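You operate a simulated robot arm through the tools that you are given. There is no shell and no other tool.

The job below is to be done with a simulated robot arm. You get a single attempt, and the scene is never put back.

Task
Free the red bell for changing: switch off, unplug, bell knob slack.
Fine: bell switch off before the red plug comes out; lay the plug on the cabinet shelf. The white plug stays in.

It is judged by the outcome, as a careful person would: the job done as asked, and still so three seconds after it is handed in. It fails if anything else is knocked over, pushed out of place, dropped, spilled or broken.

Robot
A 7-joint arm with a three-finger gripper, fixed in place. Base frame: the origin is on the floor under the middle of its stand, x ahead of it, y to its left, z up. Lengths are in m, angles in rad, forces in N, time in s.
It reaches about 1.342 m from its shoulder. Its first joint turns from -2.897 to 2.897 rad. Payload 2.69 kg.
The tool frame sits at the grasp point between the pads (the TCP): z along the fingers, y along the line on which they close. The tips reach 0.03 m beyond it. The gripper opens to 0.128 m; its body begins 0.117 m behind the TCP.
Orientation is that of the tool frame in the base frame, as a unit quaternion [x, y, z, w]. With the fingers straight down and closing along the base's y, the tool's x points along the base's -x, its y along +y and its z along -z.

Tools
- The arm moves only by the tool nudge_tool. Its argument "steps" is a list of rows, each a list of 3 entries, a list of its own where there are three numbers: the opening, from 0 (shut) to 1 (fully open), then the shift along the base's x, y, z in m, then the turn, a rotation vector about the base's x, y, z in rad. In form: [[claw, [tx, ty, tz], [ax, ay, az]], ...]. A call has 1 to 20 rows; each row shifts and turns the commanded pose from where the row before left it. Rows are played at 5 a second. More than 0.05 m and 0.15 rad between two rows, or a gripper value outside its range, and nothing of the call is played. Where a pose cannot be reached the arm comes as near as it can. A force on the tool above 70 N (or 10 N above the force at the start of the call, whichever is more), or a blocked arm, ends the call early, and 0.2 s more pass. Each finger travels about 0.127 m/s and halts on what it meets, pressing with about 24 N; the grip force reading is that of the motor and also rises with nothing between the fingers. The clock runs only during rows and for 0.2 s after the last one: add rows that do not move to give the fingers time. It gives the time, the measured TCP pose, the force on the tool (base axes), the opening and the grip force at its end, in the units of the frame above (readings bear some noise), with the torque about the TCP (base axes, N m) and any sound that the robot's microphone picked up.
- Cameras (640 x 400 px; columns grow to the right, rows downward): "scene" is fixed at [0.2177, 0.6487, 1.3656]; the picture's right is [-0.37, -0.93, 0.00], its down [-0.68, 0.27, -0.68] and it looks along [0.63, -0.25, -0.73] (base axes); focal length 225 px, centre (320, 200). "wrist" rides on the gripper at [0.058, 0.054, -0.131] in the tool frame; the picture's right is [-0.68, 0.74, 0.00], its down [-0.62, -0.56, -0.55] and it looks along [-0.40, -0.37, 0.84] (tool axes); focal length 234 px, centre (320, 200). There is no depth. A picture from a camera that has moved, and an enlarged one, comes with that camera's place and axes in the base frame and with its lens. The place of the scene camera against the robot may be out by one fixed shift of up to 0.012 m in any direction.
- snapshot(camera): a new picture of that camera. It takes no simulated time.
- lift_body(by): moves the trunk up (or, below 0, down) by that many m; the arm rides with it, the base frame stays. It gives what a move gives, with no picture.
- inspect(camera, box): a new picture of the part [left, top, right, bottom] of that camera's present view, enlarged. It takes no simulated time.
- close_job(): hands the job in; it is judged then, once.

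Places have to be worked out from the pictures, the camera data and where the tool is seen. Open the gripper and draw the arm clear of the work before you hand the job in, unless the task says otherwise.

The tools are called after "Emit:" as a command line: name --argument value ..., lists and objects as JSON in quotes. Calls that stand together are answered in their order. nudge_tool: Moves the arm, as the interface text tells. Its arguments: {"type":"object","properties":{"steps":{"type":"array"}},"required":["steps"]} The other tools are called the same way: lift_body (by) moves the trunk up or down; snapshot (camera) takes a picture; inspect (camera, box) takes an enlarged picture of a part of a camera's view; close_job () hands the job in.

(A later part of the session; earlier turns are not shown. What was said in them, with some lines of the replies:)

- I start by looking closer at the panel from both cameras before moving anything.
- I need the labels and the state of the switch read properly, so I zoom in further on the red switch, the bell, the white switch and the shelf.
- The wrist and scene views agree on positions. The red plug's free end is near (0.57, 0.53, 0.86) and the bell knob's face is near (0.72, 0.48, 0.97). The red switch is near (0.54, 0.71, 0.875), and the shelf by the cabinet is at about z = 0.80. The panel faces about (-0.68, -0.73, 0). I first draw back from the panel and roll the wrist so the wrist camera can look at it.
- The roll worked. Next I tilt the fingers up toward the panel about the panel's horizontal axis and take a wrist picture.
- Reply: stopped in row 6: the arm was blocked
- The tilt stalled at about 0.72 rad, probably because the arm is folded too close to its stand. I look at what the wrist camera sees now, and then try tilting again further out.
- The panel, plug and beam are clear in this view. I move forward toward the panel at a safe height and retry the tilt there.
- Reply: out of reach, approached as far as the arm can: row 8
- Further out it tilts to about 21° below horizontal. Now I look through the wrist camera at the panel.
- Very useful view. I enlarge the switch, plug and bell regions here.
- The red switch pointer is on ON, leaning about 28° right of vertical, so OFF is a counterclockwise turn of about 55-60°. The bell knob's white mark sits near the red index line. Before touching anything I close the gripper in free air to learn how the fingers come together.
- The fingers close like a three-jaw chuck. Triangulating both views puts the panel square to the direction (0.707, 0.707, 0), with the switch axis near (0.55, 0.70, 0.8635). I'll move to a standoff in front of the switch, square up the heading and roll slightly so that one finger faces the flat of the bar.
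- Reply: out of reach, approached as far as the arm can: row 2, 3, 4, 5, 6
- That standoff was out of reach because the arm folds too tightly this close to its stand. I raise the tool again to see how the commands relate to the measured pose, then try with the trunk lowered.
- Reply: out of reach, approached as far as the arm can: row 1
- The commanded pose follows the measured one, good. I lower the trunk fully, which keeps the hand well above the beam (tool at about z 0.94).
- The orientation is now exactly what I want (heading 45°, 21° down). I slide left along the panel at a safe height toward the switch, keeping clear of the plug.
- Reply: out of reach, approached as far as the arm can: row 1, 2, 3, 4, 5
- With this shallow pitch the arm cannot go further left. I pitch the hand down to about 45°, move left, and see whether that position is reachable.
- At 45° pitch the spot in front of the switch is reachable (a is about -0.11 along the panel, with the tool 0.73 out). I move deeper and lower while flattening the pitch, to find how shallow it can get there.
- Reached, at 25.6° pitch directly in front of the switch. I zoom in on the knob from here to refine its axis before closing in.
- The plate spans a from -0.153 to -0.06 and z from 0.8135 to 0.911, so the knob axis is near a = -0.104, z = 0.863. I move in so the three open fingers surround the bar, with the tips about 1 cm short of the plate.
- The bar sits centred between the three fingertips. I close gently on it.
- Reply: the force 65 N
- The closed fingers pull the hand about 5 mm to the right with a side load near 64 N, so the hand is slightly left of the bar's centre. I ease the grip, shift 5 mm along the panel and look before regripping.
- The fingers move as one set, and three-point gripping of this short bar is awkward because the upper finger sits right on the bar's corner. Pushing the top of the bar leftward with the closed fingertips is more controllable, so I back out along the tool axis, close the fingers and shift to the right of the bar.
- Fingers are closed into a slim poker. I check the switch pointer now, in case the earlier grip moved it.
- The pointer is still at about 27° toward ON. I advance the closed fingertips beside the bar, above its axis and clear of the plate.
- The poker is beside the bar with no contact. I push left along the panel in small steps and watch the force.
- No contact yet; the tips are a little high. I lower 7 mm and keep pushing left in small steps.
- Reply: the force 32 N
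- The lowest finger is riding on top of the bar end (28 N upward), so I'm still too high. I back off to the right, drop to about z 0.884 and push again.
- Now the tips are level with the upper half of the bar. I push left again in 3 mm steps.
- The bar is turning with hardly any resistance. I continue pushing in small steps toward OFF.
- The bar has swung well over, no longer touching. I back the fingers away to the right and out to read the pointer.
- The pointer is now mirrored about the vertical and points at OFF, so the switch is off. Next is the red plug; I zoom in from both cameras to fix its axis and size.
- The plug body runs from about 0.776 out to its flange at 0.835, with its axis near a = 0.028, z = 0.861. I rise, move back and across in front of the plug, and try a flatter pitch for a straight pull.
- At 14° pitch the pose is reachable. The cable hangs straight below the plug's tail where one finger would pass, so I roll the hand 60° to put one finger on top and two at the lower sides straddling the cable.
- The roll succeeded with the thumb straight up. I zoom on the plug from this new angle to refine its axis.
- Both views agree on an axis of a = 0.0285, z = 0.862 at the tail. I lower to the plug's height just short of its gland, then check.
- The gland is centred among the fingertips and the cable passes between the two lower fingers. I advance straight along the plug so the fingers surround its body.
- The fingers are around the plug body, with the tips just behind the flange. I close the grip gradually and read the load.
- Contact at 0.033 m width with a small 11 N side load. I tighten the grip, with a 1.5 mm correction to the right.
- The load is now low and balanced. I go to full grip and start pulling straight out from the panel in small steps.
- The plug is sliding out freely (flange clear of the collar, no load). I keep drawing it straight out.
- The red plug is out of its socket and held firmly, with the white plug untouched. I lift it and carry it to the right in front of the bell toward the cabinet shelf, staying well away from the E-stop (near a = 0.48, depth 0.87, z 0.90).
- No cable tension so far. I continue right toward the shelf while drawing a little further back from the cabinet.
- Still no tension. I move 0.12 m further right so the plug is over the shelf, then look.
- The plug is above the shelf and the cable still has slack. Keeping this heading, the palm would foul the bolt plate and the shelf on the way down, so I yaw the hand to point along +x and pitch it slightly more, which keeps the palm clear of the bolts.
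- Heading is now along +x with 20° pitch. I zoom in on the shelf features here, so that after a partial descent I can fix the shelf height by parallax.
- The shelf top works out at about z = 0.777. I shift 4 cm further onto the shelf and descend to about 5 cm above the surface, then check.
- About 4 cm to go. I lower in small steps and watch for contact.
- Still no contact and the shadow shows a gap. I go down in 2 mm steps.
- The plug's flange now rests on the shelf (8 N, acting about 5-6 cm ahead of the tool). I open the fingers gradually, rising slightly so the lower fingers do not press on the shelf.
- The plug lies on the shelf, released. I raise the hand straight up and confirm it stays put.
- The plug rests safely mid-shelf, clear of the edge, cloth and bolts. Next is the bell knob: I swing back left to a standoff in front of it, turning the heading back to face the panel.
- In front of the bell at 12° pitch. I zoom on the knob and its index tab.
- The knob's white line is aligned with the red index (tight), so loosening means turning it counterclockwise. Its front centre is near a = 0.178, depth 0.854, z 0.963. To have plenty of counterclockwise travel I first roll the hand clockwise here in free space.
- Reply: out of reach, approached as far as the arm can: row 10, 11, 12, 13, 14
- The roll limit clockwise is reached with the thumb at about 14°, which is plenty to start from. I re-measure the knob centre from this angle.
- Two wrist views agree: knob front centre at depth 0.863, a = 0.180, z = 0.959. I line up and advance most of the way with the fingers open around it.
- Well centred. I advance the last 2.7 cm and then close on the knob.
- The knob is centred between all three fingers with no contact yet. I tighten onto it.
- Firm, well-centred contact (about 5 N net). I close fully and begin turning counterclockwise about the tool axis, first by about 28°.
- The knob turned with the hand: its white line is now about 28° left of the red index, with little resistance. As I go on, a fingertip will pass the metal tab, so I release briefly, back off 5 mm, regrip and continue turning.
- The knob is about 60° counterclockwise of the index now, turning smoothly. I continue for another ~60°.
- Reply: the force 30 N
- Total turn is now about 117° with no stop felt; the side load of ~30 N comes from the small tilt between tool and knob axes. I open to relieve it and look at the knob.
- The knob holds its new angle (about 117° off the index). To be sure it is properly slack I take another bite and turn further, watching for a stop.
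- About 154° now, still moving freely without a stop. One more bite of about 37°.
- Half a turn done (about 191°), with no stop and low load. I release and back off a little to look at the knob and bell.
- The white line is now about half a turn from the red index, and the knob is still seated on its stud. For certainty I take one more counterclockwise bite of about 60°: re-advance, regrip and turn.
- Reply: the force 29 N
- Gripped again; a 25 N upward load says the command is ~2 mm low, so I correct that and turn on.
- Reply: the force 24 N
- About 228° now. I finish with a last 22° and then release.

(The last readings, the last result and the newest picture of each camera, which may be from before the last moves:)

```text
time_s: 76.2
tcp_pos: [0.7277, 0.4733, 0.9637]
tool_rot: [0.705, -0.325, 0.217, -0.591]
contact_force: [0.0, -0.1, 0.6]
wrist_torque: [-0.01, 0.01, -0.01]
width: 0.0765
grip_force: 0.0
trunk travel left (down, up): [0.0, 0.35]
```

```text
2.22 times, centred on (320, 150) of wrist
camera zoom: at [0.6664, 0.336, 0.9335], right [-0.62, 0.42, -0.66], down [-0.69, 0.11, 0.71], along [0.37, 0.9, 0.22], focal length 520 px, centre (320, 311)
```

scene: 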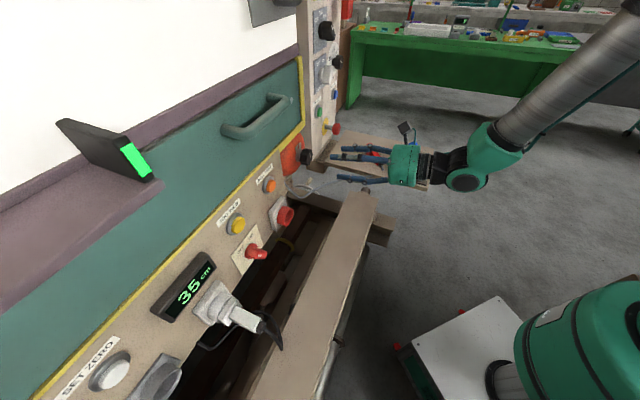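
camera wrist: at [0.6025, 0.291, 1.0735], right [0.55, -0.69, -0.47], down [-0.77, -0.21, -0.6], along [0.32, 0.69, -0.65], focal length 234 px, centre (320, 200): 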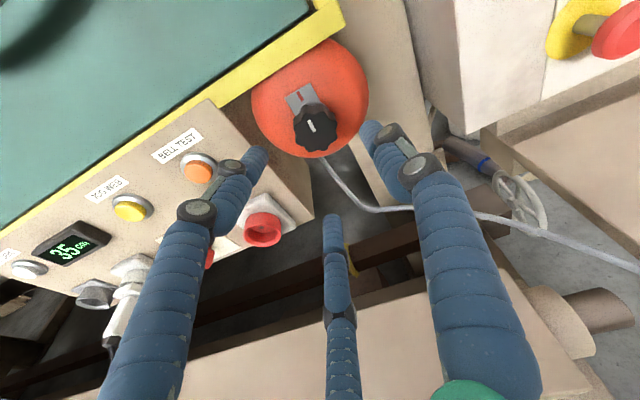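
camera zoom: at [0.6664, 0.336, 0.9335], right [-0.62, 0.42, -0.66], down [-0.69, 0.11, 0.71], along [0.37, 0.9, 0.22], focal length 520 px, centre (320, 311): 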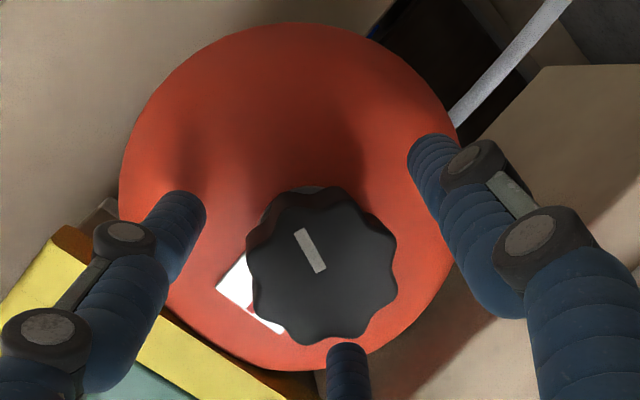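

Released. I withdraw straight back from the knob and then up, clear of the work.

Emit:
nudge_tool --steps '[[0.6, [-0.02, -0.02, 0.004], [0, 0, 0]], [0.6, [-0.025, -0.025, 0.005], [0, 0, 0]], [0.6, [-0.025, -0.025, 0.005], [0, 0, 0]], [0.8, [-0.02, -0.02, 0.03], [0, 0, 0]], [1.0, [0, 0, 0.04], [0, 0, 0]], [1.0, [0, 0, 0.04], [0, 0, 0]], [1.0, [0, 0, 0], [0, 0, 0]]]'

Emit:
snapshot --camera "scene"

Emit:
inspect --camera "scene" --box '[220, 100, 440, 260]'

Emit:
snapshot --camera "wrist"

```text
time_s: 77.8
tcp_pos: [0.636, 0.3814, 1.0886]
tool_rot: [0.705, -0.326, 0.218, -0.591]
contact_force: [-0.1, 0.1, -0.2]
wrist_torque: [0.0, 0.01, -0.02]
width: 0.128
grip_force: 0.0
trunk travel left (down, up): [0.0, 0.35]
```

```text
taken
```

scene: 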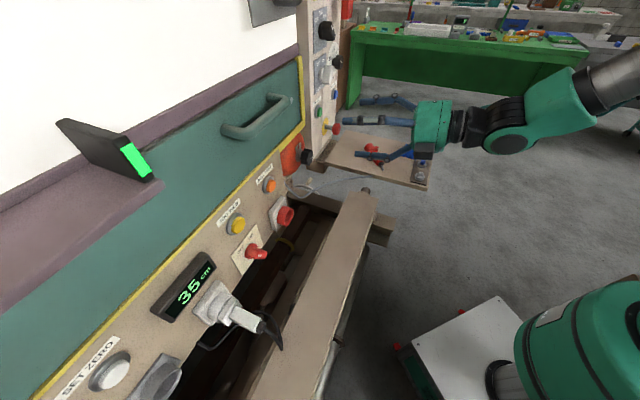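

```text
2.50 times, centred on (330, 180) of scene
camera zoom: at [0.2177, 0.6487, 1.3656], right [-0.37, -0.93, 0.0], down [-0.68, 0.27, -0.68], along [0.63, -0.25, -0.73], focal length 562 px, centre (295, 250)
```

zoom: 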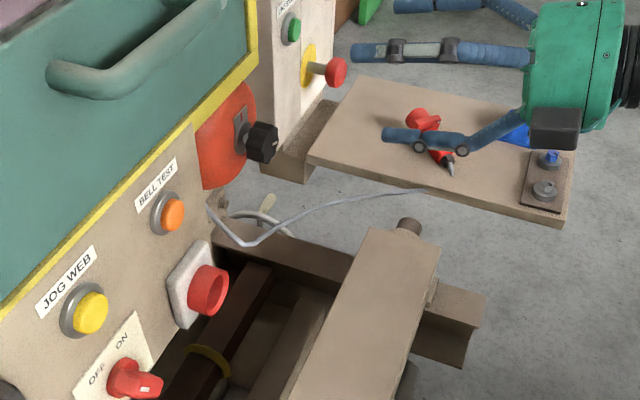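

```text
taken
camera wrist: at [0.5763, 0.2453, 1.0583], right [-0.62, 0.42, -0.66], down [-0.69, 0.11, 0.71], along [0.37, 0.9, 0.22], focal length 234 px, centre (320, 200)
```

wrist: 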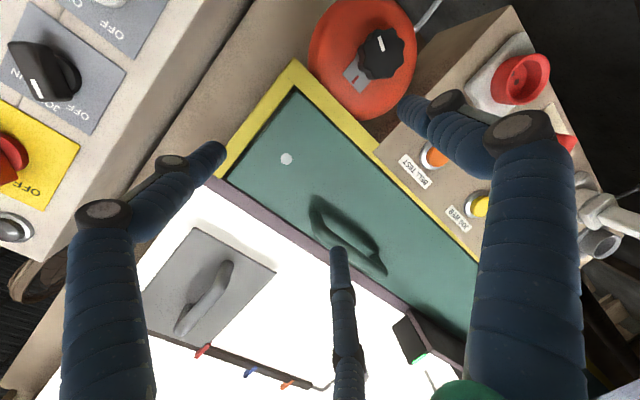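

The bell is free, but I notice more rotary switches higher on the cabinet. I read their labels to be certain the red panel switch is the bell's.

Emit:
inspect --camera "wrist" --box '[0, 0, 200, 130]'

Emit:
inspect --camera "wrist" --box '[0, 80, 120, 260]'

Emit:
inspect --camera "scene" --box '[240, 0, 370, 140]'

Emit:
inspect --camera "wrist" --box '[120, 220, 340, 400]'

```text
3.08 times, centred on (100, 65) of wrist
camera zoom: at [0.5763, 0.2453, 1.0583], right [-0.62, 0.42, -0.66], down [-0.69, 0.11, 0.71], along [0.37, 0.9, 0.22], focal length 720 px, centre (997, 615)
```

zoom: 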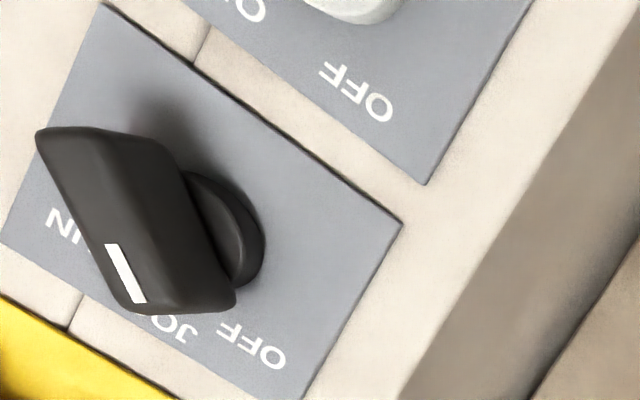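

```text
2.22 times, centred on (60, 170) of wrist
camera zoom: at [0.5763, 0.2453, 1.0583], right [-0.62, 0.42, -0.66], down [-0.69, 0.11, 0.71], along [0.37, 0.9, 0.22], focal length 520 px, centre (898, 267)
```

zoom: 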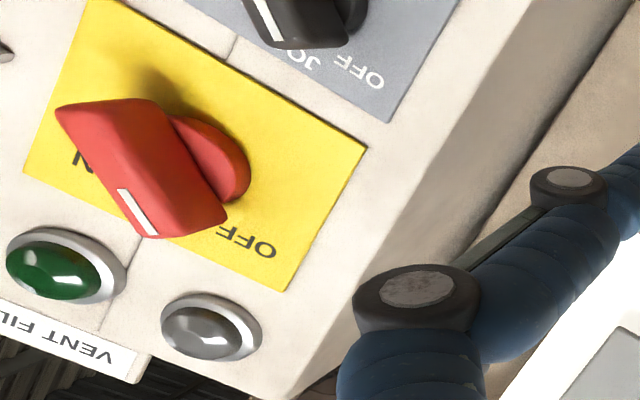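

```text
2.86 times, centred on (305, 70) of scene
camera zoom: at [0.2177, 0.6487, 1.3656], right [-0.37, -0.93, 0.0], down [-0.68, 0.27, -0.68], along [0.63, -0.25, -0.73], focal length 643 px, centre (363, 571)
```

zoom: 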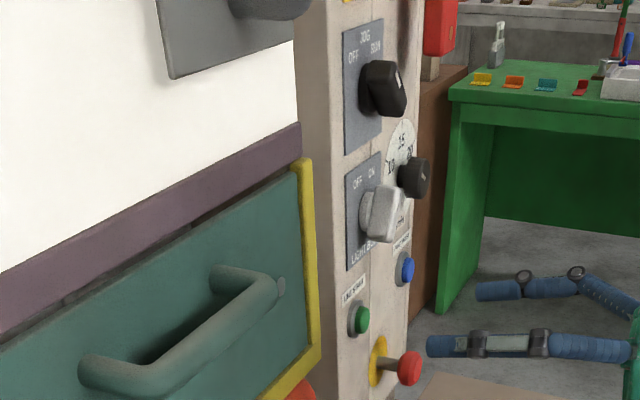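

```text
2.22 times, centred on (230, 310) of wrist
camera zoom: at [0.5763, 0.2453, 1.0583], right [-0.62, 0.42, -0.66], down [-0.69, 0.11, 0.71], along [0.37, 0.9, 0.22], focal length 520 px, centre (520, -44)
```

zoom: 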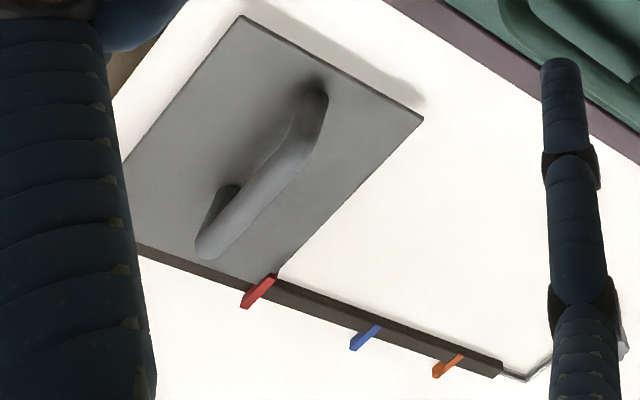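

Those cabinet switches are the line's OFF/JOG/RUN, the light box and the main isolator, so the red panel switch by the bell plug is the bell's. I draw the arm further clear and do a final check of every item.

Emit:
nudge_tool --steps '[[1.0, [-0.015, -0.015, 0.03], [0, 0, 0]], [1.0, [-0.015, -0.015, 0.03], [0, 0, 0]], [1.0, [-0.015, -0.015, 0.03], [0, 0, 0]], [1.0, [0, 0, 0], [0, 0, 0]], [1.0, [0, 0, 0], [0, 0, 0]]]'

Emit:
inspect --camera "scene" --box '[220, 190, 320, 290]'

Emit:
inspect --camera "scene" --box '[280, 110, 450, 210]'

Emit:
inspect --camera "scene" --box '[40, 170, 340, 400]'

```text
time_s: 79.0
tcp_pos: [0.5899, 0.3354, 1.1769]
tool_rot: [0.706, -0.325, 0.217, -0.591]
contact_force: [0.7, -0.3, 0.1]
wrist_torque: [0.0, 0.0, 0.0]
width: 0.1279
grip_force: 0.0
trunk travel left (down, up): [0.0, 0.35]
```

```text
4.00 times, centred on (270, 240) of scene
camera zoom: at [0.2177, 0.6487, 1.3656], right [-0.37, -0.93, 0.0], down [-0.68, 0.27, -0.68], along [0.63, -0.25, -0.73], focal length 900 px, centre (520, 40)
```

zoom: 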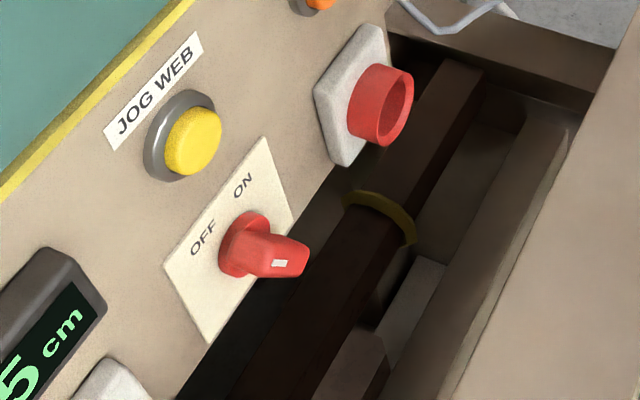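

```text
3.76 times, centred on (365, 160) of scene
camera zoom: at [0.2177, 0.6487, 1.3656], right [-0.37, -0.93, 0.0], down [-0.68, 0.27, -0.68], along [0.63, -0.25, -0.73], focal length 847 px, centre (151, 351)
```

zoom: 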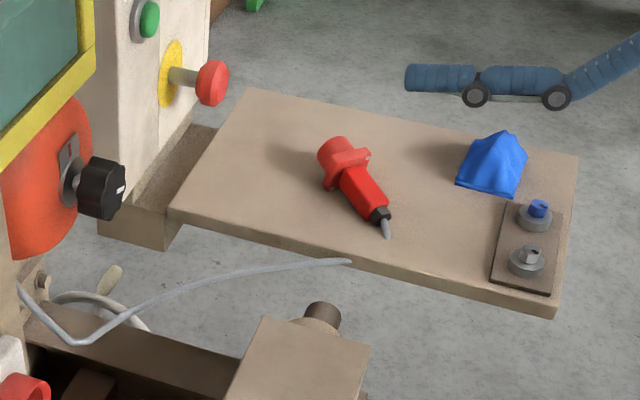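

```text
1.74 times, centred on (190, 285) of scene
camera zoom: at [0.2177, 0.6487, 1.3656], right [-0.37, -0.93, 0.0], down [-0.68, 0.27, -0.68], along [0.63, -0.25, -0.73], focal length 391 px, centre (546, 52)
```

zoom: 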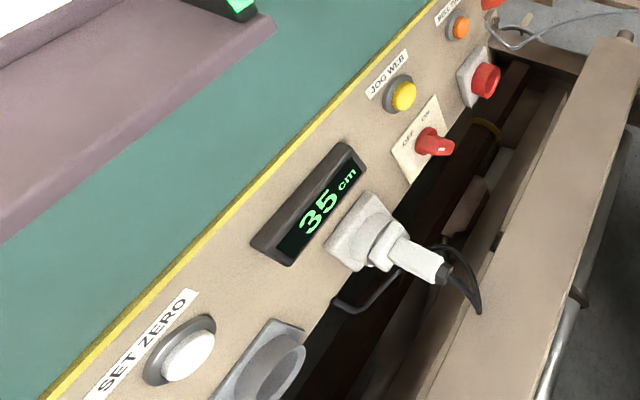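

Everything checks out. The bell switch points at OFF, the red socket is empty and the red plug lies on the cabinet shelf. The bell knob is about 250° off its index, and the white plug is still in. The gripper is open and clear, so I hand the job in.

Emit:
close_job

```text
The job is handed in.
```

The red bell is ready for changing, and I have handed the job in:

- **Switch:** The red bell switch was turned to OFF before the plug was touched. It carries no name label, so I took it as the bell's from its colour and its place beside the red socket. The cabinet switches I could see belong to other things.
- **Plug:** The red plug is out and lying in the middle of the cabinet shelf, clear of the edge, cloth and bolts. Where the cable leaves the shelf, the pictures show it running into the shelf edge rather than over it. I felt no pull from it.
- **Knob:** The bell knob is turned about 250° counterclockwise from its red index mark and still sits on its stud. I felt no stop, and how far counts as slack was my judgement.
- **White plug:** It is still in and was not touched.

My last pictures show nothing knocked over or moved out of place. The gripper is open and the arm is drawn clear.
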